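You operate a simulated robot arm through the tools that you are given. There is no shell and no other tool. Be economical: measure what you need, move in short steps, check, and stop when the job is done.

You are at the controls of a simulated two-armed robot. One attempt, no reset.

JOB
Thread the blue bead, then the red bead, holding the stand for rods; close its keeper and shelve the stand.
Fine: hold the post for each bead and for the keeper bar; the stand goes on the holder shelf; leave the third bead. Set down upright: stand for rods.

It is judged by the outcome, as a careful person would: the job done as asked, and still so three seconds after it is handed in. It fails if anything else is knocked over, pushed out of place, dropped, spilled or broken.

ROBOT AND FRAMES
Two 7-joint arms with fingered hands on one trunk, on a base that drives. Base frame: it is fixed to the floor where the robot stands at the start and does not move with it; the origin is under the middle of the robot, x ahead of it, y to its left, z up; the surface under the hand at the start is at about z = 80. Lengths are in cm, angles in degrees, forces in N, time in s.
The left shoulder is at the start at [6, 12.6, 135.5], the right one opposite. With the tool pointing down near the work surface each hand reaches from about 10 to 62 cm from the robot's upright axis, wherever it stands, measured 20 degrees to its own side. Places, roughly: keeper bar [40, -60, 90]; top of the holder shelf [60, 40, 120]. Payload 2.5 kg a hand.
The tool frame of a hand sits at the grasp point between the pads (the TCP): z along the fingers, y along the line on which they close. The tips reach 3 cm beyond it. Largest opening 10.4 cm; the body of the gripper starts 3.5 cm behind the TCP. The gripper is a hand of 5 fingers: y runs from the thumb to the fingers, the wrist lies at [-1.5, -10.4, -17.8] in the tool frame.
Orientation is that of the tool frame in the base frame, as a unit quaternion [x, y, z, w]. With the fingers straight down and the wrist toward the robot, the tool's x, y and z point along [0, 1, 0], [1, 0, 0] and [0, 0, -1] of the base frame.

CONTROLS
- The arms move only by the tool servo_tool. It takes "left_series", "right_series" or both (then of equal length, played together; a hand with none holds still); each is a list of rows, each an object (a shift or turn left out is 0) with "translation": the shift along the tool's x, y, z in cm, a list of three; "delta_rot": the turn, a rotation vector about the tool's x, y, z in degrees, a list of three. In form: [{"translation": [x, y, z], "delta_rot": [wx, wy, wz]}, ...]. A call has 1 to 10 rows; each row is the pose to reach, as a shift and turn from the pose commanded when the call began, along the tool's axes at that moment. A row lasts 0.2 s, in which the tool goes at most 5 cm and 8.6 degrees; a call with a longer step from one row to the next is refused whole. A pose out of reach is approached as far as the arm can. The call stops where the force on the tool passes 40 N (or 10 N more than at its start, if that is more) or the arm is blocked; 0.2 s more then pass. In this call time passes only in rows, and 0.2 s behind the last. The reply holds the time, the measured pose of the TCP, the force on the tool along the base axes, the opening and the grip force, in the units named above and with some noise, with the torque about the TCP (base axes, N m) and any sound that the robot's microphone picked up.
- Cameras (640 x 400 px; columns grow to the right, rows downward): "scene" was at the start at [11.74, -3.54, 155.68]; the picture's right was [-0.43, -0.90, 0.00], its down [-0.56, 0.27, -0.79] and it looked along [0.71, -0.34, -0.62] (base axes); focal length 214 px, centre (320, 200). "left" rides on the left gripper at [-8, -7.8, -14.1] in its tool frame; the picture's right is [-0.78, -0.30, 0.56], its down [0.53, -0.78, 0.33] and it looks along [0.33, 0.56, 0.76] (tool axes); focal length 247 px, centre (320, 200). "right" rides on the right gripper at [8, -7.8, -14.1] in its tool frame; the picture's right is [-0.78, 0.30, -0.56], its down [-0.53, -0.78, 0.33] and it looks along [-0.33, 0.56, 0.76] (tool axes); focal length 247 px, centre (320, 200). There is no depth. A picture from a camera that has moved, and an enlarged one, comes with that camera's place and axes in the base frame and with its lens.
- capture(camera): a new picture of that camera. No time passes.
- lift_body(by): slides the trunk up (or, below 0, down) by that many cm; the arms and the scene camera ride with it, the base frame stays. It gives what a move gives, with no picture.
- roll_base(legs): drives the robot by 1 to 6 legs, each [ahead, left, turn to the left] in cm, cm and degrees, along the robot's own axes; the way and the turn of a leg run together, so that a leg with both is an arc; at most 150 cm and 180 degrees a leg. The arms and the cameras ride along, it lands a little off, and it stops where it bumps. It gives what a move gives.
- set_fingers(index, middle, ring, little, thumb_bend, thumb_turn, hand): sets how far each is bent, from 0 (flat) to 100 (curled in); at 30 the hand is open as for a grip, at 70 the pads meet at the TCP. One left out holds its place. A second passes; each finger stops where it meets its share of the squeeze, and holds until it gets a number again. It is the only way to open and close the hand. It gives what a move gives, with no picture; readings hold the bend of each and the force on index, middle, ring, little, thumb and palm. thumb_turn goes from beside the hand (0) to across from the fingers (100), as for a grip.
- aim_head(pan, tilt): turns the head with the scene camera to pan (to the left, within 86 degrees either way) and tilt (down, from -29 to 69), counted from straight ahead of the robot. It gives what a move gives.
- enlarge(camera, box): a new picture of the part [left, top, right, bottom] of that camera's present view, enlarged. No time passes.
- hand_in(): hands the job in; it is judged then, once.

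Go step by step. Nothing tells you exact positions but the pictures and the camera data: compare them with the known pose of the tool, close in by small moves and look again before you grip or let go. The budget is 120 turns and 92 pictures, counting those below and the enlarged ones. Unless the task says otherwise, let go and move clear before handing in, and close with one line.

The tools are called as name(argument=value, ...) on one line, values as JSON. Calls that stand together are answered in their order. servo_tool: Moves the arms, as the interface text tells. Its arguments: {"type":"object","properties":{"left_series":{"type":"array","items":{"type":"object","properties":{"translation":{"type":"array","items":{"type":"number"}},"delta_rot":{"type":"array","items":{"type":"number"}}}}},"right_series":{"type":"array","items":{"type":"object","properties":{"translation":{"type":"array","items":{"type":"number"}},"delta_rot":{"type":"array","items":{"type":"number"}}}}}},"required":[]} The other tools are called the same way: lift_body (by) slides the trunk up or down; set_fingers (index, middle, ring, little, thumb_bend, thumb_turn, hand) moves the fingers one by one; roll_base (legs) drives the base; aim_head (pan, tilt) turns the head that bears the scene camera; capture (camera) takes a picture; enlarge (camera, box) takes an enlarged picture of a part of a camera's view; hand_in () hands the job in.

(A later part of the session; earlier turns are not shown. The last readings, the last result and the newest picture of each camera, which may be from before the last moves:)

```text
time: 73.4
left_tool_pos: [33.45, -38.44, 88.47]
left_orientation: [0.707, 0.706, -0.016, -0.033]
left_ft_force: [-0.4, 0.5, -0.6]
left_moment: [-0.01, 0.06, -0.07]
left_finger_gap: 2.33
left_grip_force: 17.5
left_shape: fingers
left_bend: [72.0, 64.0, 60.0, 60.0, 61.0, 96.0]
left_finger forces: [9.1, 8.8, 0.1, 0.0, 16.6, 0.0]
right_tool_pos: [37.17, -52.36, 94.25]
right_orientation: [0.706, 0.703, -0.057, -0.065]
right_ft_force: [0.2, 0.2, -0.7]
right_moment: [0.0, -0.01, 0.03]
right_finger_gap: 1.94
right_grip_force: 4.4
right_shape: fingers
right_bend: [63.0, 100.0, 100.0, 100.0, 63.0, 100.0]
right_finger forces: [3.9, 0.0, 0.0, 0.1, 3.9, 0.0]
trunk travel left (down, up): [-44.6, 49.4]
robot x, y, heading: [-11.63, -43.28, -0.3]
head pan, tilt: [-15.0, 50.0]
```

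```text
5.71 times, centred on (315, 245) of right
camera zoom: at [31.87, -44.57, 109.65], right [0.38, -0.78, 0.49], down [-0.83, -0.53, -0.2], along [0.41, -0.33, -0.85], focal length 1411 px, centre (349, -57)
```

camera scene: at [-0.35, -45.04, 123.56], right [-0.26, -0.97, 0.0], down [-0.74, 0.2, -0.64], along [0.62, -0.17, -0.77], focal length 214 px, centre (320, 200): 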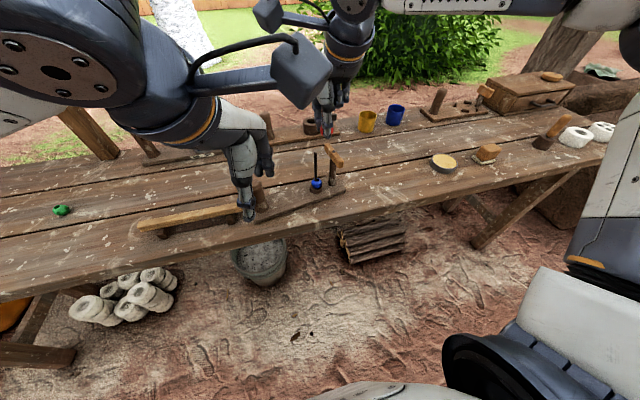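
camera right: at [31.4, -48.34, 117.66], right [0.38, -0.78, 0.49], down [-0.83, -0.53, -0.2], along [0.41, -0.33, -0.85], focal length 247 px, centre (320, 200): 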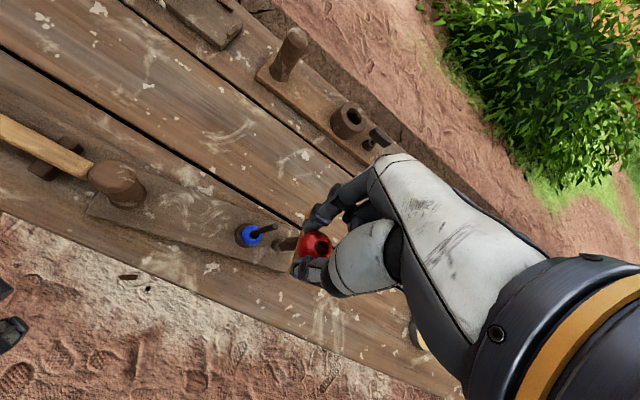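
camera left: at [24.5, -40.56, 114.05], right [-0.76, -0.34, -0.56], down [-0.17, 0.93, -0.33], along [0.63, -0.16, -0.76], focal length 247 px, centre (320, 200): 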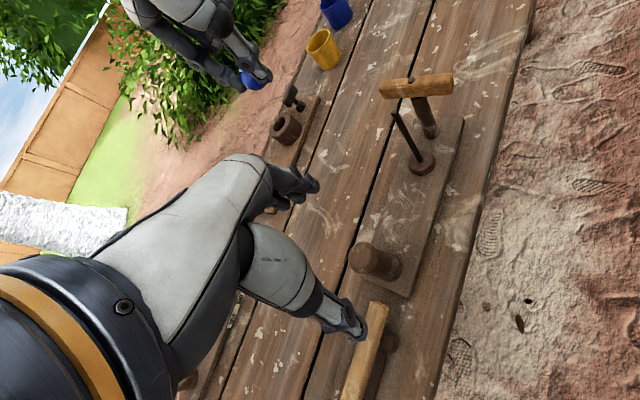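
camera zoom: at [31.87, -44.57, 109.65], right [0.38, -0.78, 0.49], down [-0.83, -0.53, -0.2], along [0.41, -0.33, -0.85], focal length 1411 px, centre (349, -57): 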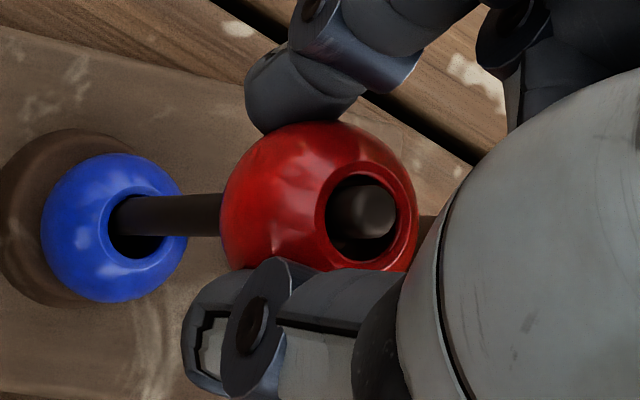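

The spindle tip is clearly inside the red bead, near its top. Releasing, then raising the hand.

set_fingers(hand="right", index=50, thumb_bend=50)

servo_tool(right_series=[{"translation": [0, -0.6, -3.5]}, {"translation": [0, -1.3, -7.5]}, {"translation": [0, -1.3, -7.5]}])

enlarge(camera="right", box=[180, 170, 340, 290])

```text
time: 74.4
left_tool_pos: [33.4, -38.46, 88.42]
left_orientation: [0.708, 0.706, -0.016, -0.033]
left_ft_force: [-1.1, 0.0, 0.5]
left_moment: [-0.06, 0.05, -0.05]
left_finger_gap: 2.34
left_grip_force: 17.5
left_shape: fingers
left_bend: [72.0, 64.0, 60.0, 60.0, 61.0, 96.0]
left_finger forces: [9.2, 8.8, 0.0, 0.0, 16.7, 0.0]
right_tool_pos: [37.14, -52.56, 94.4]
right_orientation: [0.706, 0.703, -0.057, -0.065]
right_ft_force: [-0.9, -0.3, 0.7]
right_moment: [0.0, 0.01, 0.0]
right_finger_gap: 5.17
right_grip_force: 0.1
right_shape: fingers
right_bend: [50.0, 100.0, 100.0, 100.0, 50.0, 98.0]
right_finger forces: [0.0, 0.0, 0.1, 0.0, 0.0, 0.1]
trunk travel left (down, up): [-44.6, 49.4]
robot x, y, heading: [-11.67, -43.23, -0.1]
head pan, tilt: [-15.0, 50.0]
```

```text
time: 75.2
left_tool_pos: [33.46, -38.36, 88.35]
left_orientation: [0.708, 0.706, -0.016, -0.032]
left_ft_force: [-0.8, 0.2, 0.6]
left_moment: [0.01, 0.05, -0.09]
left_finger_gap: 2.34
left_grip_force: 17.1
left_shape: fingers
left_bend: [72.0, 64.0, 60.0, 60.0, 61.0, 96.0]
left_finger forces: [9.2, 8.8, 0.0, 0.0, 16.6, 0.1]
right_tool_pos: [37.3, -52.48, 102.06]
right_orientation: [0.706, 0.703, -0.058, -0.065]
right_ft_force: [0.2, 0.2, -0.5]
right_moment: [0.01, 0.0, -0.03]
right_finger_gap: 5.15
right_grip_force: 0.1
right_shape: fingers
right_bend: [50.0, 100.0, 100.0, 100.0, 50.0, 98.0]
right_finger forces: [0.0, 0.0, 0.1, 0.0, 0.0, 0.0]
trunk travel left (down, up): [-44.6, 49.4]
robot x, y, heading: [-11.88, -43.06, -0.5]
head pan, tilt: [-15.0, 50.0]
```

```text
3.33 times, centred on (260, 230) of right
camera zoom: at [31.85, -44.6, 117.39], right [0.38, -0.78, 0.49], down [-0.83, -0.53, -0.2], along [0.41, -0.33, -0.85], focal length 823 px, centre (520, 100)
```

zoom: 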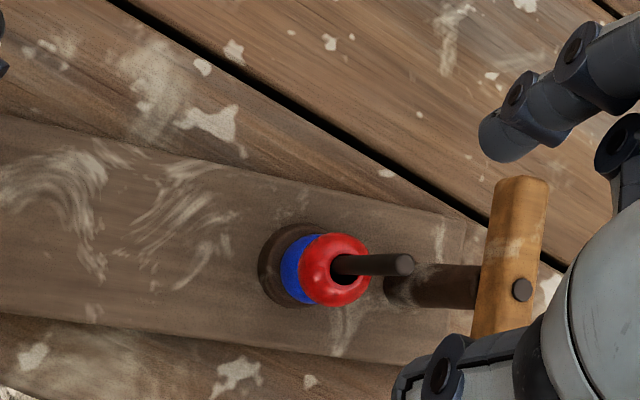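

Both beads are on the spindle, blue under red. Now the keeper: with index and thumb closed as a poker I'll go to the outer side of the bar's far arm and then swing it toward the spindle.

set_fingers(hand="right", index=69, thumb_bend=69)

servo_tool(right_series=[{"translation": [-2.2, 1.5, -0.3]}, {"translation": [-4.3, 3.0, -0.6]}, {"translation": [-6.47, 4.55, -0.87]}, {"translation": [-6.5, 5.2, 2.8]}, {"translation": [-6.5, 5.2, 2.8]}])

enlarge(camera="right", box=[180, 170, 360, 300])

```text
time: 76.2
left_tool_pos: [33.43, -38.38, 88.44]
left_orientation: [0.707, 0.706, -0.015, -0.033]
left_ft_force: [0.0, 0.6, -0.5]
left_moment: [0.02, 0.09, -0.04]
left_finger_gap: 2.32
left_grip_force: 17.7
left_shape: fingers
left_bend: [72.0, 64.0, 60.0, 60.0, 61.0, 96.0]
left_finger forces: [9.3, 8.8, 0.0, 0.1, 16.6, 0.0]
right_tool_pos: [37.16, -52.42, 102.08]
right_orientation: [0.706, 0.703, -0.057, -0.063]
right_ft_force: [1.2, 0.1, -0.2]
right_moment: [0.01, 0.0, 0.04]
right_finger_gap: 0.38
right_grip_force: 0.2
right_shape: fingers
right_bend: [69.0, 100.0, 100.0, 100.0, 69.0, 100.0]
right_finger forces: [0.0, 0.0, 0.1, 0.0, 0.0, 0.0]
trunk travel left (down, up): [-44.6, 49.4]
robot x, y, heading: [-11.62, -43.47, -0.2]
head pan, tilt: [-15.0, 50.0]
```

```text
time: 77.4
left_tool_pos: [33.44, -38.42, 88.35]
left_orientation: [0.707, 0.706, -0.016, -0.033]
left_ft_force: [1.0, 0.3, -0.3]
left_moment: [0.02, 0.05, -0.07]
left_finger_gap: 2.33
left_grip_force: 17.3
left_shape: fingers
left_bend: [72.0, 64.0, 60.0, 60.0, 61.0, 96.0]
left_finger forces: [9.3, 8.9, 0.1, 0.0, 16.6, 0.0]
right_tool_pos: [41.74, -58.94, 98.28]
right_orientation: [0.706, 0.703, -0.058, -0.064]
right_ft_force: [0.4, -0.2, 0.0]
right_moment: [0.02, 0.03, 0.01]
right_finger_gap: 0.38
right_grip_force: 0.0
right_shape: fingers
right_bend: [69.0, 100.0, 100.0, 100.0, 69.0, 100.0]
right_finger forces: [0.1, 0.0, 0.0, 0.0, 0.1, 0.0]
trunk travel left (down, up): [-44.6, 49.4]
robot x, y, heading: [-11.42, -43.39, 0.1]
head pan, tilt: [-15.0, 50.0]
```

```text
3.08 times, centred on (270, 235) of right
camera zoom: at [36.38, -51.07, 113.51], right [0.38, -0.78, 0.49], down [-0.83, -0.53, -0.2], along [0.41, -0.33, -0.85], focal length 760 px, centre (474, 92)
```

zoom: 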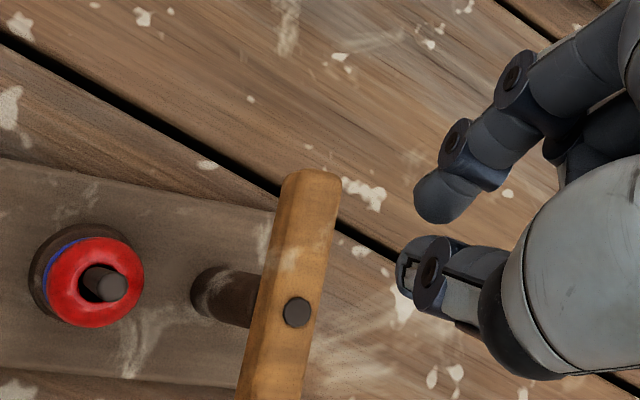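

Poker is beside the bar's far arm; pin at (38.2,-57.1), spindle at (36.8,-52.5). I descend to bar height and sweep along an arc around the pin.

servo_tool(right_series=[{"translation": [0, 0.41, 2.36]}, {"translation": [-0.05, 0.83, 4.73]}, {"translation": [0.43, 0.67, 4.76]}, {"translation": [1.33, 1.0, 4.72]}, {"translation": [2.35, 1.03, 4.72]}, {"translation": [3.43, 0.72, 4.79]}, {"translation": [4.34, 0.06, 4.91]}, {"translation": [4.34, 0.06, 4.91]}])

enlarge(camera="right", box=[180, 170, 360, 300])

```text
time: 79.2
left_tool_pos: [33.49, -38.75, 88.48]
left_orientation: [0.709, 0.704, -0.014, -0.031]
left_ft_force: [5.4, -5.8, 2.9]
left_moment: [-0.11, -0.14, -0.04]
left_finger_gap: 0.0
left_grip_force: 4.2
left_shape: fingers
left_bend: [75.0, 74.0, 60.0, 60.0, 69.0, 97.0]
left_finger forces: [0.1, 7.6, 0.0, 0.0, 0.1, 0.1]
right_tool_pos: [41.35, -55.4, 93.56]
right_orientation: [0.71, 0.699, -0.055, -0.06]
right_ft_force: [9.5, -31.5, 13.8]
right_moment: [-0.55, -0.08, -0.01]
right_finger_gap: 0.37
right_grip_force: 17.2
right_shape: fingers
right_bend: [67.0, 100.0, 100.0, 100.0, 71.0, 100.0]
right_finger forces: [22.2, 0.1, 0.1, 0.0, 11.8, 0.0]
trunk travel left (down, up): [-44.6, 49.4]
robot x, y, heading: [-11.83, -43.26, -0.3]
head pan, tilt: [-15.0, 50.0]
```

```text
3.08 times, centred on (270, 235) of right
camera zoom: at [36.01, -47.4, 108.89], right [0.37, -0.79, 0.5], down [-0.83, -0.52, -0.2], along [0.42, -0.34, -0.84], focal length 760 px, centre (474, 92)
```

zoom: 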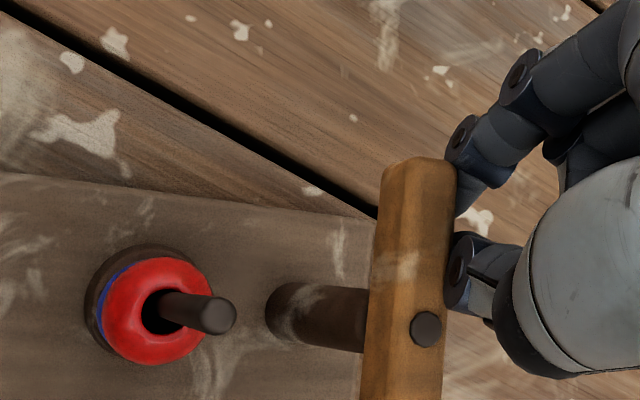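

The bar did not turn; instead the stand slid about 1.6 cm and the left grip slipped. I back the right hand off at once and look.

servo_tool(right_series=[{"translation": [3.0, 0.3, 4.9]}, {"translation": [1.5, 0.6, 4.8]}, {"translation": [1.5, -0.3, 0.5]}, {"translation": [1.5, -0.9, -3.5]}])

enlarge(camera="scene", box=[130, 110, 370, 260])

```text
refused: row 1 steps farther than a row can; nothing moved
```

```text
2.67 times, centred on (250, 185) of scene
camera zoom: at [-0.33, -45.39, 123.58], right [-0.26, -0.96, 0.0], down [-0.74, 0.2, -0.64], along [0.62, -0.17, -0.77], focal length 572 px, centre (507, 240)
```

zoom: 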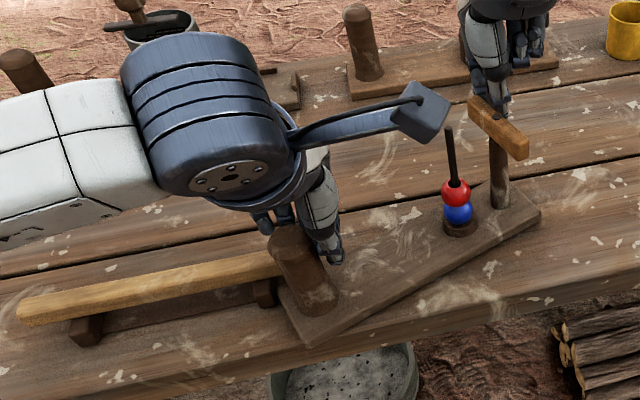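

That call was malformed and did nothing. Backing off properly now.

servo_tool(right_series=[{"translation": [-1.0, 0, 0]}, {"translation": [-2.2, 0, 0]}, {"translation": [-2.2, -0.7, -4]}, {"translation": [-2.2, -1.4, -8]}])

enlarge(camera="left", box=[160, 140, 480, 390])

```text
time: 80.2
left_tool_pos: [33.48, -38.26, 88.31]
left_orientation: [0.707, 0.707, -0.015, -0.033]
left_ft_force: [0.2, 0.5, -0.4]
left_moment: [0.01, -0.01, -0.04]
left_finger_gap: 0.0
left_grip_force: 0.7
left_shape: fingers
left_bend: [75.0, 74.0, 60.0, 60.0, 69.0, 97.0]
left_finger forces: [0.1, 0.4, 0.0, 0.1, 0.0, 0.0]
right_tool_pos: [40.96, -56.84, 101.35]
right_orientation: [0.705, 0.704, -0.058, -0.065]
right_ft_force: [-1.2, 0.2, 0.2]
right_moment: [0.03, 0.01, 0.02]
right_finger_gap: 0.38
right_grip_force: 0.1
right_shape: fingers
right_bend: [69.0, 100.0, 100.0, 100.0, 69.0, 100.0]
right_finger forces: [0.1, 0.0, 0.0, 0.0, 0.0, 0.0]
trunk travel left (down, up): [-44.6, 49.4]
robot x, y, heading: [-11.88, -43.15, -0.2]
head pan, tilt: [-15.0, 50.0]
```

```text
1.60 times, centred on (320, 265) of left
camera zoom: at [26.54, -46.7, 102.74], right [-0.34, -0.76, -0.55], down [-0.8, 0.54, -0.26], along [0.5, 0.35, -0.79], focal length 395 px, centre (320, 96)
```

zoom: 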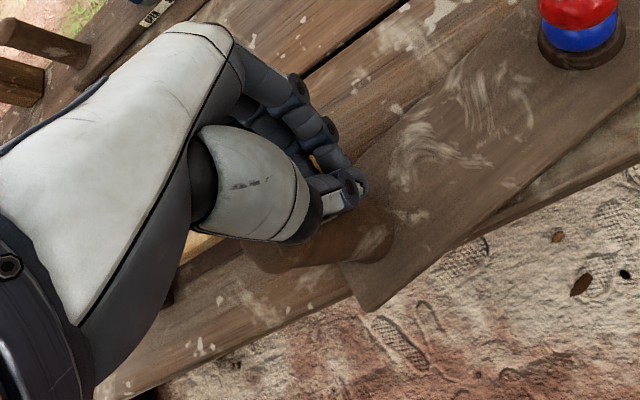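

The post slipped out on the near side; stand is turned and its left end is close to the pale bar. I raise the left hand clear and level and yaw the right hand to 80°, so it can straddle the keeper's post and later turn the bar.

servo_tool(left_series=[{"translation": [0, -0.2, -3]}, {"translation": [0, -0.4, -6]}, {"translation": [0, -0.8, -10]}, {"translation": [0, -1.2, -14]}], right_series=[{"translation": [0, 0, 0], "delta_rot": [-3, 0, 0]}, {"translation": [0, 0, -1], "delta_rot": [-6, 0, 0]}, {"translation": [0, 0, -2], "delta_rot": [-10, 0, 0]}, {"translation": [0, 0, -2], "delta_rot": [-10, 0, 0]}])

servo_tool(right_series=[{"delta_rot": [0, 0, -8]}, {"delta_rot": [0, 0, -16]}, {"delta_rot": [0, 0, -24]}, {"delta_rot": [0, 0, -32]}, {"delta_rot": [0, 0, -40]}, {"delta_rot": [0, 0, -48]}, {"delta_rot": [0, 0, -56]}, {"delta_rot": [0, 0, -64]}, {"delta_rot": [0, 0, -72]}, {"delta_rot": [0, 0, -80]}])

```text
time: 81.2
left_tool_pos: [33.34, -38.66, 102.4]
left_orientation: [0.708, 0.705, -0.015, -0.034]
left_ft_force: [-0.2, 0.5, 0.2]
left_moment: [0.0, -0.01, -0.01]
left_finger_gap: 0.0
left_grip_force: 0.1
left_shape: fingers
left_bend: [75.0, 74.0, 60.0, 60.0, 69.0, 97.0]
left_finger forces: [0.0, 0.1, 0.0, 0.0, 0.1, 0.1]
right_tool_pos: [41.39, -56.87, 103.5]
right_orientation: [0.709, 0.705, 0.005, -0.003]
right_ft_force: [-0.6, 0.1, -0.4]
right_moment: [-0.02, -0.02, 0.03]
right_finger_gap: 0.35
right_grip_force: 0.3
right_shape: fingers
right_bend: [69.0, 100.0, 100.0, 100.0, 69.0, 100.0]
right_finger forces: [0.0, 0.0, 0.0, 0.1, 0.0, 0.0]
trunk travel left (down, up): [-44.6, 49.4]
robot x, y, heading: [-11.67, -43.07, -0.2]
head pan, tilt: [-15.0, 50.0]
```

```text
time: 83.4
left_tool_pos: [33.38, -38.65, 102.39]
left_orientation: [0.708, 0.705, -0.015, -0.033]
left_ft_force: [-0.3, -0.2, 0.4]
left_moment: [-0.02, -0.01, -0.02]
left_finger_gap: 0.01
left_grip_force: 0.0
left_shape: fingers
left_bend: [75.0, 74.0, 60.0, 60.0, 69.0, 97.0]
left_finger forces: [0.1, 0.0, 0.0, 0.1, 0.0, 0.1]
right_tool_pos: [40.71, -57.15, 103.19]
right_orientation: [0.089, 0.996, 0.007, 0.0]
right_ft_force: [-0.3, 0.7, 0.0]
right_moment: [-0.02, -0.01, -0.01]
right_finger_gap: 0.36
right_grip_force: 0.0
right_shape: fingers
right_bend: [69.0, 100.0, 100.0, 100.0, 69.0, 100.0]
right_finger forces: [0.0, 0.0, 0.0, 0.0, 0.1, 0.0]
right hand out of reach, approached as far as the arm can: row 10
trunk travel left (down, up): [-44.6, 49.4]
robot x, y, heading: [-11.66, -43.25, -0.3]
head pan, tilt: [-15.0, 50.0]
```

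Yaw of 80° reached. I open the right hand and take one scene view to locate everything.

set_fingers(hand="right", index=42, middle=42, ring=42, little=42, thumb_bend=42)

enlarge(camera="scene", box=[130, 110, 370, 260])

```text
time: 84.4
left_tool_pos: [33.24, -38.56, 102.34]
left_orientation: [0.708, 0.706, -0.015, -0.033]
left_ft_force: [-0.5, 0.3, -0.7]
left_moment: [0.02, 0.02, -0.04]
left_finger_gap: 0.01
left_grip_force: 0.0
left_shape: fingers
left_bend: [75.0, 74.0, 60.0, 60.0, 69.0, 97.0]
left_finger forces: [0.0, 0.0, 0.0, 0.1, 0.1, 0.1]
right_tool_pos: [40.58, -57.26, 103.19]
right_orientation: [0.091, 0.996, 0.005, 0.001]
right_ft_force: [-0.5, -0.1, -0.1]
right_moment: [-0.01, 0.04, 0.03]
right_finger_gap: 7.25
right_grip_force: 0.0
right_shape: fingers
right_bend: [42.0, 42.0, 42.0, 42.0, 42.0, 97.0]
right_finger forces: [0.1, 0.0, 0.1, 0.0, 0.1, 0.1]
trunk travel left (down, up): [-44.6, 49.4]
robot x, y, heading: [-11.8, -43.49, -0.0]
head pan, tilt: [-15.0, 50.0]
```

```text
2.67 times, centred on (250, 185) of scene
camera zoom: at [-0.35, -45.02, 123.57], right [-0.26, -0.97, 0.0], down [-0.74, 0.2, -0.64], along [0.62, -0.17, -0.77], focal length 572 px, centre (507, 240)
```

zoom: 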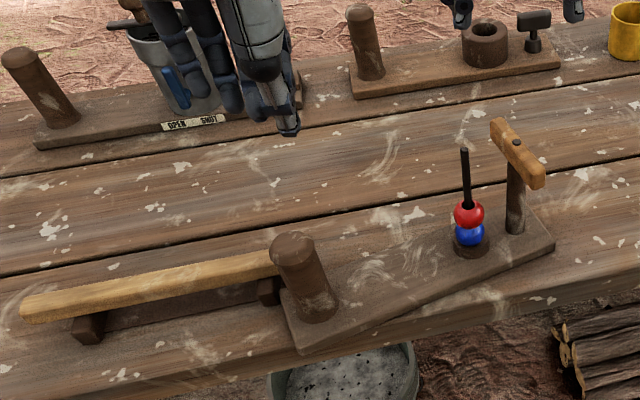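

The stand is upright, beads on, the pale bar still on its supports. The keeper's post is at about (35.7,-55.8). I'll straddle it with index and thumb and hover to check.

set_fingers(hand="right", index=58, middle=20, ring=20, little=20, thumb_bend=46)

servo_tool(right_series=[{"translation": [2.5, 0.3, 0]}, {"translation": [5.08, 0.55, 0]}, {"translation": [5.08, 0.55, 3]}, {"translation": [5.08, 0.55, 5.5]}, {"translation": [5.08, 0.55, 5.5]}])

enlarge(camera="right", box=[200, 160, 420, 330])

```text
time: 85.4
left_tool_pos: [33.38, -38.66, 102.4]
left_orientation: [0.707, 0.706, -0.014, -0.032]
left_ft_force: [-0.3, -0.5, 0.7]
left_moment: [0.01, -0.01, 0.02]
left_finger_gap: 0.0
left_grip_force: 0.1
left_shape: fingers
left_bend: [75.0, 74.0, 60.0, 60.0, 69.0, 97.0]
left_finger forces: [0.0, 0.0, 0.0, 0.0, 0.1, 0.0]
right_tool_pos: [40.61, -57.14, 103.14]
right_orientation: [0.091, 0.996, 0.005, 0.0]
right_ft_force: [0.5, -0.6, -0.4]
right_moment: [0.01, -0.01, -0.01]
right_finger_gap: 4.86
right_grip_force: 0.1
right_shape: fingers
right_bend: [57.0, 20.0, 20.0, 20.0, 46.0, 97.0]
right_finger forces: [0.0, 0.0, 0.0, 0.1, 0.0, 0.0]
trunk travel left (down, up): [-44.6, 49.4]
robot x, y, heading: [-11.74, -43.25, -0.3]
head pan, tilt: [-15.0, 50.0]
```

```text
time: 86.6
left_tool_pos: [33.42, -38.68, 102.36]
left_orientation: [0.708, 0.706, -0.015, -0.033]
left_ft_force: [0.5, 0.0, 0.3]
left_moment: [0.0, -0.02, 0.02]
left_finger_gap: 0.01
left_grip_force: 0.1
left_shape: fingers
left_bend: [75.0, 74.0, 60.0, 60.0, 69.0, 97.0]
left_finger forces: [0.1, 0.0, 0.0, 0.0, 0.0, 0.1]
right_tool_pos: [35.91, -55.74, 97.79]
right_orientation: [0.09, 0.996, 0.005, 0.001]
right_ft_force: [-0.2, 0.6, 0.3]
right_moment: [0.0, 0.02, 0.0]
right_finger_gap: 4.88
right_grip_force: 0.1
right_shape: fingers
right_bend: [57.0, 20.0, 20.0, 20.0, 46.0, 97.0]
right_finger forces: [0.0, 0.0, 0.0, 0.0, 0.0, 0.1]
trunk travel left (down, up): [-44.6, 49.4]
robot x, y, heading: [-11.76, -43.2, -0.3]
head pan, tilt: [-15.0, 50.0]
```

```text
2.35 times, centred on (310, 245) of right
camera zoom: at [26.4, -61.93, 111.88], right [0.82, 0.15, 0.56], down [0.39, -0.86, -0.34], along [0.43, 0.49, -0.76], focal length 581 px, centre (344, 94)
```

zoom: 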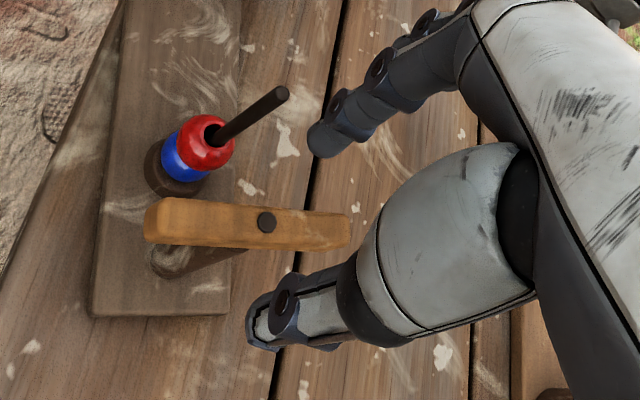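

Clear view: pin at (35.0,-55.7), bar arms 4.2 cm each, spindle 4.7 cm from the pin. I shift 0.9 cm and lower so index and thumb straddle the keeper post, then close.

servo_tool(right_series=[{"translation": [0.88, -0.1, 0]}, {"translation": [0.88, -0.1, 3]}, {"translation": [0.88, -0.1, 6]}, {"translation": [0.88, -0.1, 7.7]}, {"translation": [0.88, -0.1, 7.7]}])

set_fingers(hand="right", index=75, thumb_bend=75)

```text
time: 87.8
left_tool_pos: [33.29, -38.67, 102.38]
left_orientation: [0.708, 0.705, -0.014, -0.032]
left_ft_force: [0.5, 0.2, 0.1]
left_moment: [0.02, -0.04, 0.02]
left_finger_gap: 0.0
left_grip_force: 0.0
left_shape: fingers
left_bend: [75.0, 74.0, 60.0, 60.0, 69.0, 97.0]
left_finger forces: [0.1, 0.1, 0.1, 0.1, 0.1, 0.0]
right_tool_pos: [34.92, -55.65, 89.96]
right_orientation: [0.09, 0.996, 0.006, 0.001]
right_ft_force: [-0.2, 0.1, -0.4]
right_moment: [0.02, 0.01, -0.02]
right_finger_gap: 4.86
right_grip_force: 0.2
right_shape: fingers
right_bend: [57.0, 20.0, 20.0, 20.0, 46.0, 97.0]
right_finger forces: [0.0, 0.1, 0.1, 0.1, 0.1, 0.0]
trunk travel left (down, up): [-44.6, 49.4]
robot x, y, heading: [-11.65, -43.27, -0.0]
head pan, tilt: [-15.0, 50.0]
```

```text
time: 88.8
left_tool_pos: [33.42, -38.63, 102.42]
left_orientation: [0.708, 0.705, -0.015, -0.032]
left_ft_force: [-0.4, 0.2, 1.0]
left_moment: [0.02, -0.01, -0.04]
left_finger_gap: 0.0
left_grip_force: 0.0
left_shape: fingers
left_bend: [75.0, 74.0, 60.0, 60.0, 69.0, 97.0]
left_finger forces: [0.1, 0.1, 0.1, 0.0, 0.0, 0.0]
right_tool_pos: [34.92, -55.57, 89.98]
right_orientation: [0.09, 0.996, 0.005, 0.001]
right_ft_force: [0.8, -2.6, 0.0]
right_moment: [0.02, -0.01, -0.01]
right_finger_gap: 0.01
right_grip_force: 0.5
right_shape: fingers
right_bend: [75.0, 20.0, 20.0, 20.0, 69.0, 100.0]
right_finger forces: [0.0, 0.0, 0.1, 0.0, 2.1, 0.1]
trunk travel left (down, up): [-44.6, 49.4]
robot x, y, heading: [-11.86, -43.11, 0.0]
head pan, tilt: [-15.0, 50.0]
```

The pinch closed without catching the post; I need a look.

enlarge(camera="right", box=[180, 130, 400, 330])

```text
2.00 times, centred on (290, 230) of right
camera zoom: at [25.49, -61.94, 104.01], right [0.82, 0.15, 0.56], down [0.39, -0.86, -0.34], along [0.43, 0.49, -0.76], focal length 494 px, centre (380, 140)
```

zoom: 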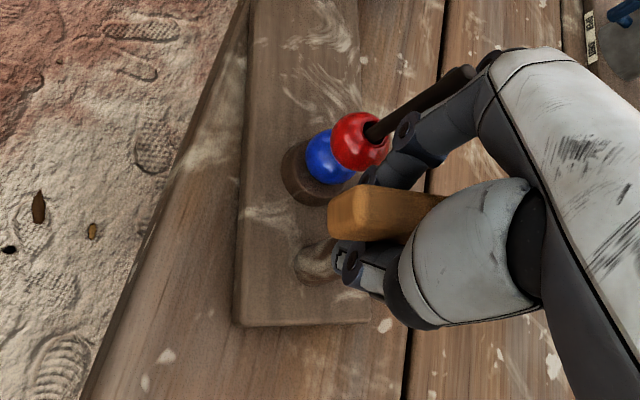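

Bar and post lie between index (behind) and thumb (front), so I can drag the stand along its own axis, away from the pale bar, by pulling the hand back about 6 cm.

servo_tool(right_series=[{"translation": [-0.4, -0.92, 0]}, {"translation": [-0.78, -1.84, 0]}, {"translation": [-1.17, -2.76, 0]}, {"translation": [-1.55, -3.68, 0]}, {"translation": [-1.94, -4.6, 0]}, {"translation": [-2.33, -5.52, 0]}])

enlarge(camera="scene", box=[150, 110, 390, 260])

```text
time: 90.2
left_tool_pos: [33.43, -38.6, 102.4]
left_orientation: [0.707, 0.706, -0.013, -0.033]
left_ft_force: [-0.9, 0.5, 0.0]
left_moment: [0.02, 0.02, 0.0]
left_finger_gap: 0.0
left_grip_force: 0.1
left_shape: fingers
left_bend: [75.0, 74.0, 60.0, 60.0, 69.0, 97.0]
left_finger forces: [0.1, 0.1, 0.1, 0.0, 0.0, 0.0]
right_tool_pos: [36.26, -61.42, 90.0]
right_orientation: [0.089, 0.996, 0.006, 0.0]
right_ft_force: [-0.6, 0.7, 0.5]
right_moment: [0.01, -0.01, 0.0]
right_finger_gap: 0.0
right_grip_force: 0.2
right_shape: fingers
right_bend: [75.0, 20.0, 20.0, 20.0, 71.0, 100.0]
right_finger forces: [0.7, 0.0, 0.1, 0.1, 0.0, 0.0]
trunk travel left (down, up): [-44.6, 49.4]
robot x, y, heading: [-11.79, -43.17, -0.2]
head pan, tilt: [-15.0, 50.0]
```

```text
2.67 times, centred on (270, 185) of scene
camera zoom: at [-0.35, -45.02, 123.57], right [-0.26, -0.97, 0.0], down [-0.74, 0.2, -0.64], along [0.62, -0.17, -0.77], focal length 572 px, centre (453, 240)
```

zoom: 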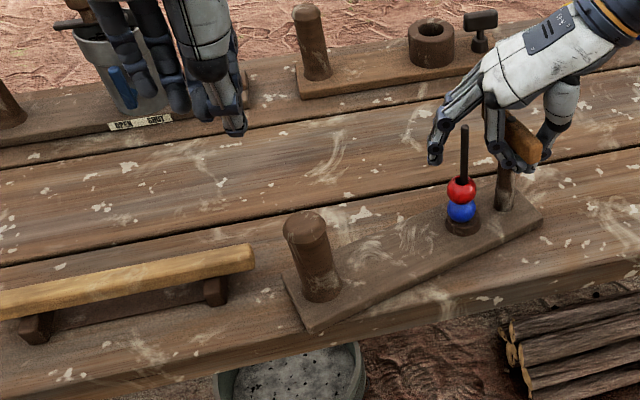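

The stand came along nicely, well away from the pale bar now; beads are fine. Next the left hand takes the post again, yawed 75° so that it pinches along the board's axis.

set_fingers(hand="left", index=49, middle=49, ring=45, little=45, thumb_bend=49)

servo_tool(left_series=[{"translation": [-0.4, -0.1, 0], "delta_rot": [0, 0, 8.3]}, {"translation": [-0.8, -0.3, 0], "delta_rot": [0, 0, 16.6]}, {"translation": [-1.2, -0.4, 0], "delta_rot": [0, 0, 25]}, {"translation": [-1.6, -0.5, 0], "delta_rot": [0, 0, 33.3]}, {"translation": [-2.0, -0.7, 0], "delta_rot": [0, 0, 41.6]}, {"translation": [-2.4, -0.8, 0], "delta_rot": [0, 0, 50]}, {"translation": [-2.8, -1.0, 0], "delta_rot": [0, 0, 58.3]}, {"translation": [-3.2, -1.1, 0], "delta_rot": [0, 0, 66.6]}, {"translation": [-3.2, -1.1, 0], "delta_rot": [0, 0, 75]}])

servo_tool(left_series=[{"translation": [0, 0, 2], "delta_rot": [0.8, 1.7, 0]}, {"translation": [0, 0, 4.5], "delta_rot": [1.5, 3.2, 0]}, {"translation": [0, 0, 4.5], "delta_rot": [1.5, 3.2, 0]}])

enlarge(camera="left", box=[200, 170, 460, 390])

```text
time: 91.2
left_tool_pos: [33.45, -38.63, 102.29]
left_orientation: [0.708, 0.706, -0.015, -0.031]
left_ft_force: [-0.4, -0.4, -0.8]
left_moment: [0.01, -0.01, 0.04]
left_finger_gap: 5.43
left_grip_force: 0.0
left_shape: fingers
left_bend: [49.0, 49.0, 45.0, 45.0, 49.0, 97.0]
left_finger forces: [0.0, 0.0, 0.0, 0.0, 0.1, 0.0]
right_tool_pos: [36.21, -61.37, 89.95]
right_orientation: [0.09, 0.996, 0.006, 0.001]
right_ft_force: [0.0, 0.8, 0.1]
right_moment: [-0.02, -0.02, -0.01]
right_finger_gap: 0.01
right_grip_force: 0.3
right_shape: fingers
right_bend: [75.0, 20.0, 20.0, 20.0, 71.0, 100.0]
right_finger forces: [0.5, 0.0, 0.0, 0.0, 0.0, 0.1]
trunk travel left (down, up): [-44.6, 49.4]
robot x, y, heading: [-11.98, -42.77, -0.4]
head pan, tilt: [-15.0, 50.0]
```

```text
time: 93.2
left_tool_pos: [29.07, -42.8, 103.64]
left_orientation: [0.977, 0.211, -0.039, -0.014]
left_ft_force: [0.1, -0.1, -0.2]
left_moment: [0.03, -0.01, 0.01]
left_finger_gap: 5.46
left_grip_force: 0.1
left_shape: fingers
left_bend: [49.0, 49.0, 45.0, 45.0, 49.0, 97.0]
left_finger forces: [0.0, 0.0, 0.1, 0.0, 0.0, 0.0]
left hand out of reach, approached as far as the arm can: row 8, 9
right_tool_pos: [36.17, -61.36, 89.86]
right_orientation: [0.09, 0.996, 0.005, 0.001]
right_ft_force: [0.3, 0.4, 0.7]
right_moment: [0.03, -0.03, -0.01]
right_finger_gap: 0.0
right_grip_force: 0.5
right_shape: fingers
right_bend: [75.0, 20.0, 20.0, 20.0, 71.0, 100.0]
right_finger forces: [0.7, 0.0, 0.0, 0.0, 0.0, 0.0]
trunk travel left (down, up): [-44.6, 49.4]
robot x, y, heading: [-11.76, -42.93, -0.3]
head pan, tilt: [-15.0, 50.0]
```

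```text
time: 94.0
left_tool_pos: [28.77, -42.66, 99.19]
left_orientation: [0.977, 0.21, -0.014, -0.032]
left_ft_force: [-0.1, -0.2, 0.8]
left_moment: [0.0, -0.01, 0.04]
left_finger_gap: 5.46
left_grip_force: 0.0
left_shape: fingers
left_bend: [49.0, 49.0, 45.0, 45.0, 49.0, 97.0]
left_finger forces: [0.0, 0.0, 0.0, 0.0, 0.0, 0.1]
right_tool_pos: [36.14, -61.38, 89.92]
right_orientation: [0.09, 0.996, 0.005, 0.0]
right_ft_force: [0.4, 0.0, 0.0]
right_moment: [-0.01, 0.0, 0.03]
right_finger_gap: 0.0
right_grip_force: 0.6
right_shape: fingers
right_bend: [75.0, 20.0, 20.0, 20.0, 71.0, 100.0]
right_finger forces: [0.3, 0.1, 0.0, 0.1, 0.1, 0.0]
trunk travel left (down, up): [-44.6, 49.4]
robot x, y, heading: [-11.63, -43.26, -0.1]
head pan, tilt: [-15.0, 50.0]
```

```text
1.82 times, centred on (330, 280) of left
camera zoom: at [18.71, -39.75, 113.9], right [-0.85, -0.02, -0.52], down [0.15, 0.95, -0.29], along [0.5, -0.32, -0.8], focal length 449 px, centre (302, 54)
```

zoom: 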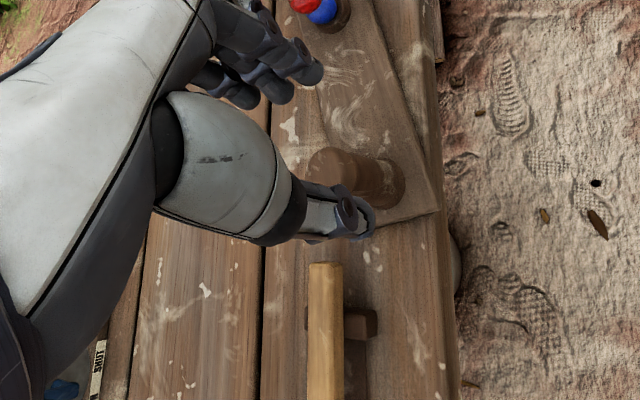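

The post is at about (31.0,-41.5), well clear of the pale bar. I shift over it, descend and grip.

servo_tool(left_series=[{"translation": [2.4, -0.1, 0]}, {"translation": [2.45, 0.15, 3.5]}, {"translation": [2.5, 0.4, 7]}, {"translation": [2.54, 0.63, 10.5]}, {"translation": [2.54, 0.63, 10.5]}])

set_fingers(hand="left", index=75, middle=75, thumb_bend=75)

```text
time: 95.2
left_tool_pos: [28.29, -40.16, 93.45]
left_orientation: [0.975, 0.219, 0.021, -0.034]
left_ft_force: [1.2, -3.8, 25.7]
left_moment: [-0.62, -0.71, -0.03]
left_finger_gap: 5.46
left_grip_force: 13.0
left_shape: fingers
left_bend: [49.0, 48.0, 45.0, 45.0, 49.0, 97.0]
left_finger forces: [0.1, 26.5, 0.0, 0.0, 0.0, 0.1]
left hand out of reach, approached as far as the arm can: row 1, 2, 3, 4, 5
right_tool_pos: [36.06, -61.37, 90.09]
right_orientation: [0.089, 0.996, 0.005, 0.002]
right_ft_force: [0.1, 2.0, -1.4]
right_moment: [-0.02, 0.01, -0.01]
right_finger_gap: 0.02
right_grip_force: 0.1
right_shape: fingers
right_bend: [75.0, 20.0, 20.0, 20.0, 71.0, 100.0]
right_finger forces: [0.8, 0.0, 0.1, 0.0, 0.0, 0.1]
trunk travel left (down, up): [-44.6, 49.4]
robot x, y, heading: [-11.62, -43.0, -0.4]
head pan, tilt: [-15.0, 50.0]
```

```text
time: 96.2
left_tool_pos: [28.14, -39.98, 93.23]
left_orientation: [0.975, 0.22, 0.019, -0.037]
left_ft_force: [-1.0, -0.2, 28.9]
left_moment: [-0.79, -1.24, -0.06]
left_finger_gap: 0.0
left_grip_force: 14.7
left_shape: fingers
left_bend: [74.0, 75.0, 41.0, 45.0, 72.0, 97.0]
left_finger forces: [0.0, 0.1, 29.0, 0.0, 0.1, 0.0]
right_tool_pos: [36.02, -61.37, 90.0]
right_orientation: [0.09, 0.996, 0.005, 0.001]
right_ft_force: [-0.2, -0.3, -0.1]
right_moment: [-0.02, 0.0, 0.0]
right_finger_gap: 0.0
right_grip_force: 0.3
right_shape: fingers
right_bend: [75.0, 20.0, 20.0, 20.0, 71.0, 100.0]
right_finger forces: [0.2, 0.1, 0.1, 0.0, 0.0, 0.0]
trunk travel left (down, up): [-44.6, 49.4]
robot x, y, heading: [-11.75, -43.32, -0.2]
head pan, tilt: [-15.0, 50.0]
```

The left arm couldn't reach that pose and a finger rests on top of the post. Raising it at once.

servo_tool(left_series=[{"translation": [0, 0, -3]}, {"translation": [0, 0, -6]}, {"translation": [0, 0, -9]}])

```text
time: 97.0
left_tool_pos: [28.06, -40.73, 101.51]
left_orientation: [0.975, 0.219, 0.014, -0.043]
left_ft_force: [-0.8, 1.0, 0.5]
left_moment: [0.01, 0.0, 0.0]
left_finger_gap: 0.0
left_grip_force: 0.1
left_shape: fingers
left_bend: [74.0, 75.0, 45.0, 45.0, 72.0, 97.0]
left_finger forces: [0.0, 0.1, 0.1, 0.0, 0.1, 0.1]
right_tool_pos: [36.26, -61.37, 89.87]
right_orientation: [0.091, 0.996, 0.006, 0.0]
right_ft_force: [0.2, 0.5, -0.1]
right_moment: [-0.01, -0.02, 0.02]
right_finger_gap: 0.0
right_grip_force: 0.0
right_shape: fingers
right_bend: [75.0, 20.0, 20.0, 20.0, 71.0, 100.0]
right_finger forces: [0.1, 0.1, 0.0, 0.1, 0.1, 0.1]
trunk travel left (down, up): [-44.6, 49.4]
robot x, y, heading: [-11.72, -43.15, -0.1]
head pan, tilt: [-15.0, 50.0]
```

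Turning the left hand back to about 24° yaw, which was comfortably reachable before.

servo_tool(left_series=[{"delta_rot": [0, 0, -7]}, {"delta_rot": [0, 0, -14]}, {"delta_rot": [0, 0, -21]}, {"delta_rot": [0, 0, -28]}, {"delta_rot": [0, 0, -35]}, {"delta_rot": [0, 0, -42]}, {"delta_rot": [0, 0, -42]}])

set_fingers(hand="left", index=46, middle=46, ring=46, little=46, thumb_bend=46)

```text
time: 98.6
left_tool_pos: [28.08, -40.83, 101.5]
left_orientation: [0.83, 0.555, 0.03, -0.034]
left_ft_force: [0.1, -0.3, 0.3]
left_moment: [0.01, 0.02, -0.02]
left_finger_gap: 0.0
left_grip_force: 0.0
left_shape: fingers
left_bend: [74.0, 75.0, 45.0, 45.0, 72.0, 97.0]
left_finger forces: [0.0, 0.1, 0.1, 0.1, 0.0, 0.0]
right_tool_pos: [36.22, -61.34, 89.9]
right_orientation: [0.089, 0.996, 0.005, 0.0]
right_ft_force: [0.3, -0.1, -0.1]
right_moment: [0.0, -0.05, -0.01]
right_finger_gap: 0.02
right_grip_force: 0.0
right_shape: fingers
right_bend: [75.0, 20.0, 20.0, 20.0, 71.0, 100.0]
right_finger forces: [0.1, 0.0, 0.0, 0.0, 0.0, 0.1]
trunk travel left (down, up): [-44.6, 49.4]
robot x, y, heading: [-11.77, -43.19, -0.1]
head pan, tilt: [-15.0, 50.0]
```

```text
time: 99.6
left_tool_pos: [28.11, -40.76, 101.57]
left_orientation: [0.831, 0.555, 0.029, -0.034]
left_ft_force: [0.2, 0.0, 0.3]
left_moment: [0.0, -0.01, 0.02]
left_finger_gap: 6.17
left_grip_force: 0.1
left_shape: fingers
left_bend: [46.0, 46.0, 46.0, 46.0, 46.0, 97.0]
left_finger forces: [0.0, 0.0, 0.0, 0.0, 0.0, 0.0]
right_tool_pos: [36.08, -61.32, 89.94]
right_orientation: [0.089, 0.996, 0.005, 0.001]
right_ft_force: [0.8, 0.3, -0.7]
right_moment: [-0.02, 0.0, -0.02]
right_finger_gap: 0.0
right_grip_force: 0.0
right_shape: fingers
right_bend: [75.0, 20.0, 20.0, 20.0, 71.0, 100.0]
right_finger forces: [0.1, 0.1, 0.0, 0.1, 0.1, 0.0]
trunk travel left (down, up): [-44.6, 49.4]
robot x, y, heading: [-11.67, -43.24, -0.2]
head pan, tilt: [-15.0, 50.0]
```

Levelling the left hand and moving over the post; then one look from its camera.

servo_tool(left_series=[{"translation": [0.08, 1.6, 1], "delta_rot": [1.3, -2.5, 0]}, {"translation": [0.08, 3.11, 2.5], "delta_rot": [2.6, -4.9, 0]}, {"translation": [0.08, 3.11, 4.4], "delta_rot": [2.6, -4.9, 0]}, {"translation": [0.08, 3.11, 4.4], "delta_rot": [2.6, -4.9, 0]}])

enlarge(camera="left", box=[220, 170, 480, 390])

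```text
time: 100.6
left_tool_pos: [30.93, -41.45, 96.91]
left_orientation: [0.831, 0.556, -0.02, -0.03]
left_ft_force: [0.6, 0.3, 0.3]
left_moment: [-0.01, 0.0, 0.03]
left_finger_gap: 6.22
left_grip_force: 0.0
left_shape: fingers
left_bend: [46.0, 46.0, 46.0, 46.0, 46.0, 97.0]
left_finger forces: [0.0, 0.1, 0.1, 0.1, 0.0, 0.0]
right_tool_pos: [36.12, -61.25, 89.89]
right_orientation: [0.089, 0.996, 0.005, 0.0]
right_ft_force: [0.4, 0.0, 0.6]
right_moment: [0.01, 0.01, 0.03]
right_finger_gap: 0.0
right_grip_force: 0.1
right_shape: fingers
right_bend: [75.0, 20.0, 20.0, 20.0, 71.0, 100.0]
right_finger forces: [0.1, 0.0, 0.0, 0.0, 0.1, 0.0]
trunk travel left (down, up): [-44.6, 49.4]
robot x, y, heading: [-12.0, -43.03, -0.3]
head pan, tilt: [-15.0, 50.0]
```

```text
1.82 times, centred on (350, 280) of left
camera zoom: at [21.73, -46.36, 111.62], right [-0.61, -0.59, -0.53], down [-0.53, 0.8, -0.28], along [0.59, 0.12, -0.8], focal length 449 px, centre (266, 54)
```

zoom: 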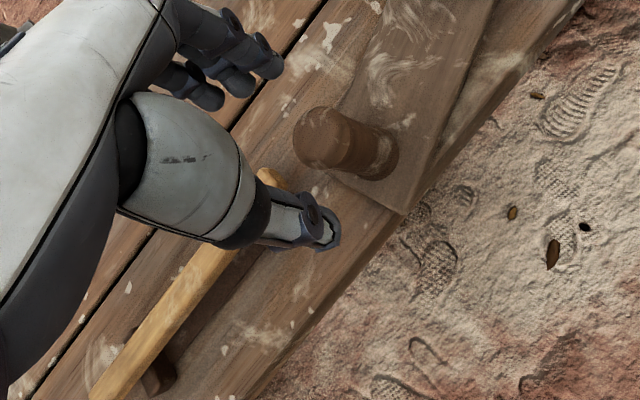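

Post is nicely between thumb and fingers. Fine shift and descent.

servo_tool(left_series=[{"translation": [-0.5, 0.3, 0]}, {"translation": [-0.5, 0.5, 3]}, {"translation": [-0.5, 0.7, 6]}, {"translation": [-0.5, 0.9, 8.33]}, {"translation": [-0.5, 0.9, 8.33]}])

```text
time: 101.8
left_tool_pos: [31.19, -41.88, 88.58]
left_orientation: [0.83, 0.557, -0.02, -0.03]
left_ft_force: [-0.2, 0.7, -0.3]
left_moment: [0.01, -0.01, -0.02]
left_finger_gap: 6.2
left_grip_force: 0.1
left_shape: fingers
left_bend: [46.0, 46.0, 46.0, 46.0, 46.0, 97.0]
left_finger forces: [0.1, 0.1, 0.1, 0.1, 0.1, 0.0]
right_tool_pos: [36.13, -61.31, 89.88]
right_orientation: [0.09, 0.996, 0.006, 0.0]
right_ft_force: [0.2, 0.2, 0.1]
right_moment: [-0.03, -0.01, 0.01]
right_finger_gap: 0.01
right_grip_force: 0.0
right_shape: fingers
right_bend: [75.0, 20.0, 20.0, 20.0, 71.0, 100.0]
right_finger forces: [0.1, 0.0, 0.1, 0.0, 0.0, 0.1]
trunk travel left (down, up): [-44.6, 49.4]
robot x, y, heading: [-11.6, -43.23, -0.3]
head pan, tilt: [-15.0, 50.0]
```

Free descent. Closing the left hand on the post.

set_fingers(hand="left", index=75, middle=75, ring=60, little=60, thumb_bend=75)

```text
time: 102.8
left_tool_pos: [31.07, -41.99, 88.68]
left_orientation: [0.831, 0.556, -0.021, -0.03]
left_ft_force: [1.0, -3.5, -0.3]
left_moment: [-0.13, 0.09, -0.13]
left_finger_gap: 2.25
left_grip_force: 17.8
left_shape: fingers
left_bend: [71.0, 63.0, 60.0, 60.0, 62.0, 96.0]
left_finger forces: [10.1, 9.5, 0.0, 0.1, 16.1, 0.0]
right_tool_pos: [36.22, -61.35, 89.9]
right_orientation: [0.09, 0.996, 0.005, 0.001]
right_ft_force: [-1.5, 2.3, -0.1]
right_moment: [0.0, 0.02, 0.01]
right_finger_gap: 0.03
right_grip_force: 1.2
right_shape: fingers
right_bend: [75.0, 20.0, 20.0, 20.0, 71.0, 100.0]
right_finger forces: [2.9, 0.0, 0.0, 0.0, 0.1, 0.0]
trunk travel left (down, up): [-44.6, 49.4]
robot x, y, heading: [-11.99, -43.08, -0.3]
head pan, tilt: [-15.0, 50.0]
```

Post held firmly again (18 N). Now I close the right middle and ring fingers: they press the bar's far arm toward the thumb side, turning the bar around its pin.

set_fingers(hand="right", middle=60, ring=75, thumb_bend=75)

```text
time: 103.8
left_tool_pos: [31.2, -41.98, 88.84]
left_orientation: [0.831, 0.555, -0.021, -0.029]
left_ft_force: [3.8, -11.5, 0.5]
left_moment: [-0.22, -0.22, -0.16]
left_finger_gap: 2.24
left_grip_force: 20.3
left_shape: fingers
left_bend: [71.0, 63.0, 60.0, 60.0, 63.0, 96.0]
left_finger forces: [13.4, 10.8, 0.0, 0.0, 15.8, 0.0]
right_tool_pos: [36.16, -61.27, 89.91]
right_orientation: [0.089, 0.996, 0.005, -0.001]
right_ft_force: [-4.0, 10.9, -1.7]
right_moment: [-0.07, 0.25, 0.24]
right_finger_gap: 0.0
right_grip_force: 7.7
right_shape: fingers
right_bend: [75.0, 59.0, 74.0, 20.0, 71.0, 100.0]
right_finger forces: [5.0, 1.7, 8.2, 0.0, 0.1, 0.1]
trunk travel left (down, up): [-44.6, 49.4]
robot x, y, heading: [-11.86, -43.22, -0.2]
head pan, tilt: [-15.0, 50.0]
```

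The ring finger travelled fully, so the bar seems to have turned a good part of the way. I rotate the hand further in the same sense in small steps, watching the forces.

servo_tool(right_series=[{"delta_rot": [0, 0, 6]}, {"delta_rot": [0, 0, 12]}])

enlarge(camera="right", box=[180, 130, 420, 330])

```text
time: 104.4
left_tool_pos: [31.18, -42.13, 88.9]
left_orientation: [0.831, 0.555, -0.021, -0.027]
left_ft_force: [5.2, -15.5, 1.7]
left_moment: [-0.31, -0.26, -0.15]
left_finger_gap: 2.27
left_grip_force: 20.3
left_shape: fingers
left_bend: [71.0, 62.0, 60.0, 60.0, 64.0, 96.0]
left_finger forces: [14.6, 10.5, 0.1, 0.0, 14.2, 0.0]
right_tool_pos: [36.13, -61.26, 89.9]
right_orientation: [0.195, 0.981, 0.005, -0.002]
right_ft_force: [-5.0, 15.9, -2.2]
right_moment: [-0.03, 0.26, 0.32]
right_finger_gap: 0.01
right_grip_force: 17.7
right_shape: fingers
right_bend: [75.0, 58.0, 74.0, 20.0, 71.0, 100.0]
right_finger forces: [24.4, 1.4, 9.5, 0.1, 0.0, 0.1]
trunk travel left (down, up): [-44.6, 49.4]
robot x, y, heading: [-11.73, -43.07, -0.1]
head pan, tilt: [-15.0, 50.0]
```

```text
2.00 times, centred on (300, 230) of right
camera zoom: at [25.6, -65.56, 104.01], right [0.83, -0.03, 0.56], down [0.2, -0.92, -0.34], along [0.52, 0.4, -0.76], focal length 494 px, centre (360, 140)
```

zoom: 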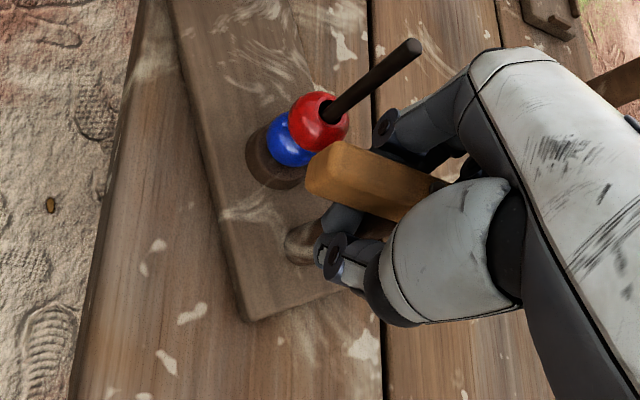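

The bar has begun to turn toward the spindle, but my index finger is blocking its near arm. I open the index so that the ring finger can swing the bar.

set_fingers(hand="right", index=30, middle=75, ring=85)

```text
time: 105.4
left_tool_pos: [31.17, -41.81, 88.66]
left_orientation: [0.83, 0.557, -0.019, -0.031]
left_ft_force: [-0.2, 0.2, 1.3]
left_moment: [-0.2, -0.16, -0.16]
left_finger_gap: 2.27
left_grip_force: 21.5
left_shape: fingers
left_bend: [72.0, 63.0, 60.0, 60.0, 63.0, 97.0]
left_finger forces: [12.6, 10.8, 0.0, 0.0, 19.8, 0.0]
right_tool_pos: [36.18, -61.46, 89.93]
right_orientation: [0.195, 0.981, 0.004, 0.0]
right_ft_force: [0.8, -1.5, -0.5]
right_moment: [-0.05, 0.17, 0.01]
right_finger_gap: 4.57
right_grip_force: 8.1
right_shape: fingers
right_bend: [30.0, 74.0, 84.0, 20.0, 74.0, 98.0]
right_finger forces: [0.0, 6.5, 4.1, 0.0, 5.4, 0.1]
trunk travel left (down, up): [-44.6, 49.4]
robot x, y, heading: [-11.57, -42.86, -0.3]
head pan, tilt: [-15.0, 50.0]
```

Thumb and middle/ring now squeeze the bar with almost no net force on the stand. I loosen slightly, rise 1 cm so the palm clears the spindle tip, and re-close.

set_fingers(hand="right", middle=58, ring=58, thumb_bend=58)

servo_tool(right_series=[{"translation": [0, 0, -0.6]}, {"translation": [0, 0, -1.2]}, {"translation": [0, 0, -1.2]}])

set_fingers(hand="right", middle=72, ring=76, thumb_bend=72)

```text
time: 106.4
left_tool_pos: [31.19, -41.85, 88.72]
left_orientation: [0.83, 0.556, -0.02, -0.03]
left_ft_force: [-0.7, 0.7, -1.1]
left_moment: [0.1, 0.04, -0.07]
left_finger_gap: 2.26
left_grip_force: 18.6
left_shape: fingers
left_bend: [73.0, 64.0, 60.0, 60.0, 63.0, 96.0]
left_finger forces: [10.1, 10.6, 0.1, 0.0, 16.9, 0.0]
right_tool_pos: [36.15, -61.45, 89.94]
right_orientation: [0.194, 0.981, 0.005, 0.001]
right_ft_force: [0.8, 0.7, -0.2]
right_moment: [-0.01, 0.02, -0.04]
right_finger_gap: 6.81
right_grip_force: 0.3
right_shape: fingers
right_bend: [30.0, 57.0, 57.0, 20.0, 57.0, 99.0]
right_finger forces: [0.0, 0.3, 0.0, 0.0, 0.0, 0.0]
trunk travel left (down, up): [-44.6, 49.4]
robot x, y, heading: [-11.87, -42.98, -0.3]
head pan, tilt: [-15.0, 50.0]
```

```text
time: 107.2
left_tool_pos: [31.17, -41.98, 88.63]
left_orientation: [0.831, 0.556, -0.02, -0.029]
left_ft_force: [0.3, 0.0, -1.8]
left_moment: [0.02, 0.07, -0.07]
left_finger_gap: 2.23
left_grip_force: 18.5
left_shape: fingers
left_bend: [73.0, 64.0, 60.0, 60.0, 63.0, 96.0]
left_finger forces: [10.3, 10.6, 0.1, 0.1, 16.7, 0.0]
right_tool_pos: [36.15, -61.22, 91.26]
right_orientation: [0.193, 0.981, 0.006, 0.0]
right_ft_force: [0.1, -0.4, 0.1]
right_moment: [-0.01, 0.01, -0.02]
right_finger_gap: 6.83
right_grip_force: 0.1
right_shape: fingers
right_bend: [30.0, 57.0, 57.0, 20.0, 57.0, 99.0]
right_finger forces: [0.1, 0.0, 0.0, 0.1, 0.0, 0.0]
trunk travel left (down, up): [-44.6, 49.4]
robot x, y, heading: [-12.08, -43.17, -0.3]
head pan, tilt: [-15.0, 50.0]
```

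```text
time: 108.2
left_tool_pos: [31.27, -41.92, 88.86]
left_orientation: [0.83, 0.556, -0.02, -0.03]
left_ft_force: [0.0, -1.4, -1.0]
left_moment: [-0.11, -0.2, -0.18]
left_finger_gap: 2.27
left_grip_force: 21.9
left_shape: fingers
left_bend: [73.0, 63.0, 60.0, 60.0, 63.0, 97.0]
left_finger forces: [11.7, 12.3, 0.0, 0.0, 19.2, 0.1]
right_tool_pos: [36.19, -61.48, 91.16]
right_orientation: [0.194, 0.981, 0.006, -0.002]
right_ft_force: [0.0, 1.2, 0.0]
right_moment: [0.03, 0.15, 0.11]
right_finger_gap: 5.17
right_grip_force: 4.2
right_shape: fingers
right_bend: [30.0, 72.0, 75.0, 20.0, 71.0, 100.0]
right_finger forces: [0.0, 0.6, 5.1, 0.0, 3.0, 0.0]
trunk travel left (down, up): [-44.6, 49.4]
robot x, y, heading: [-11.7, -43.23, -0.3]
head pan, tilt: [-15.0, 50.0]
```

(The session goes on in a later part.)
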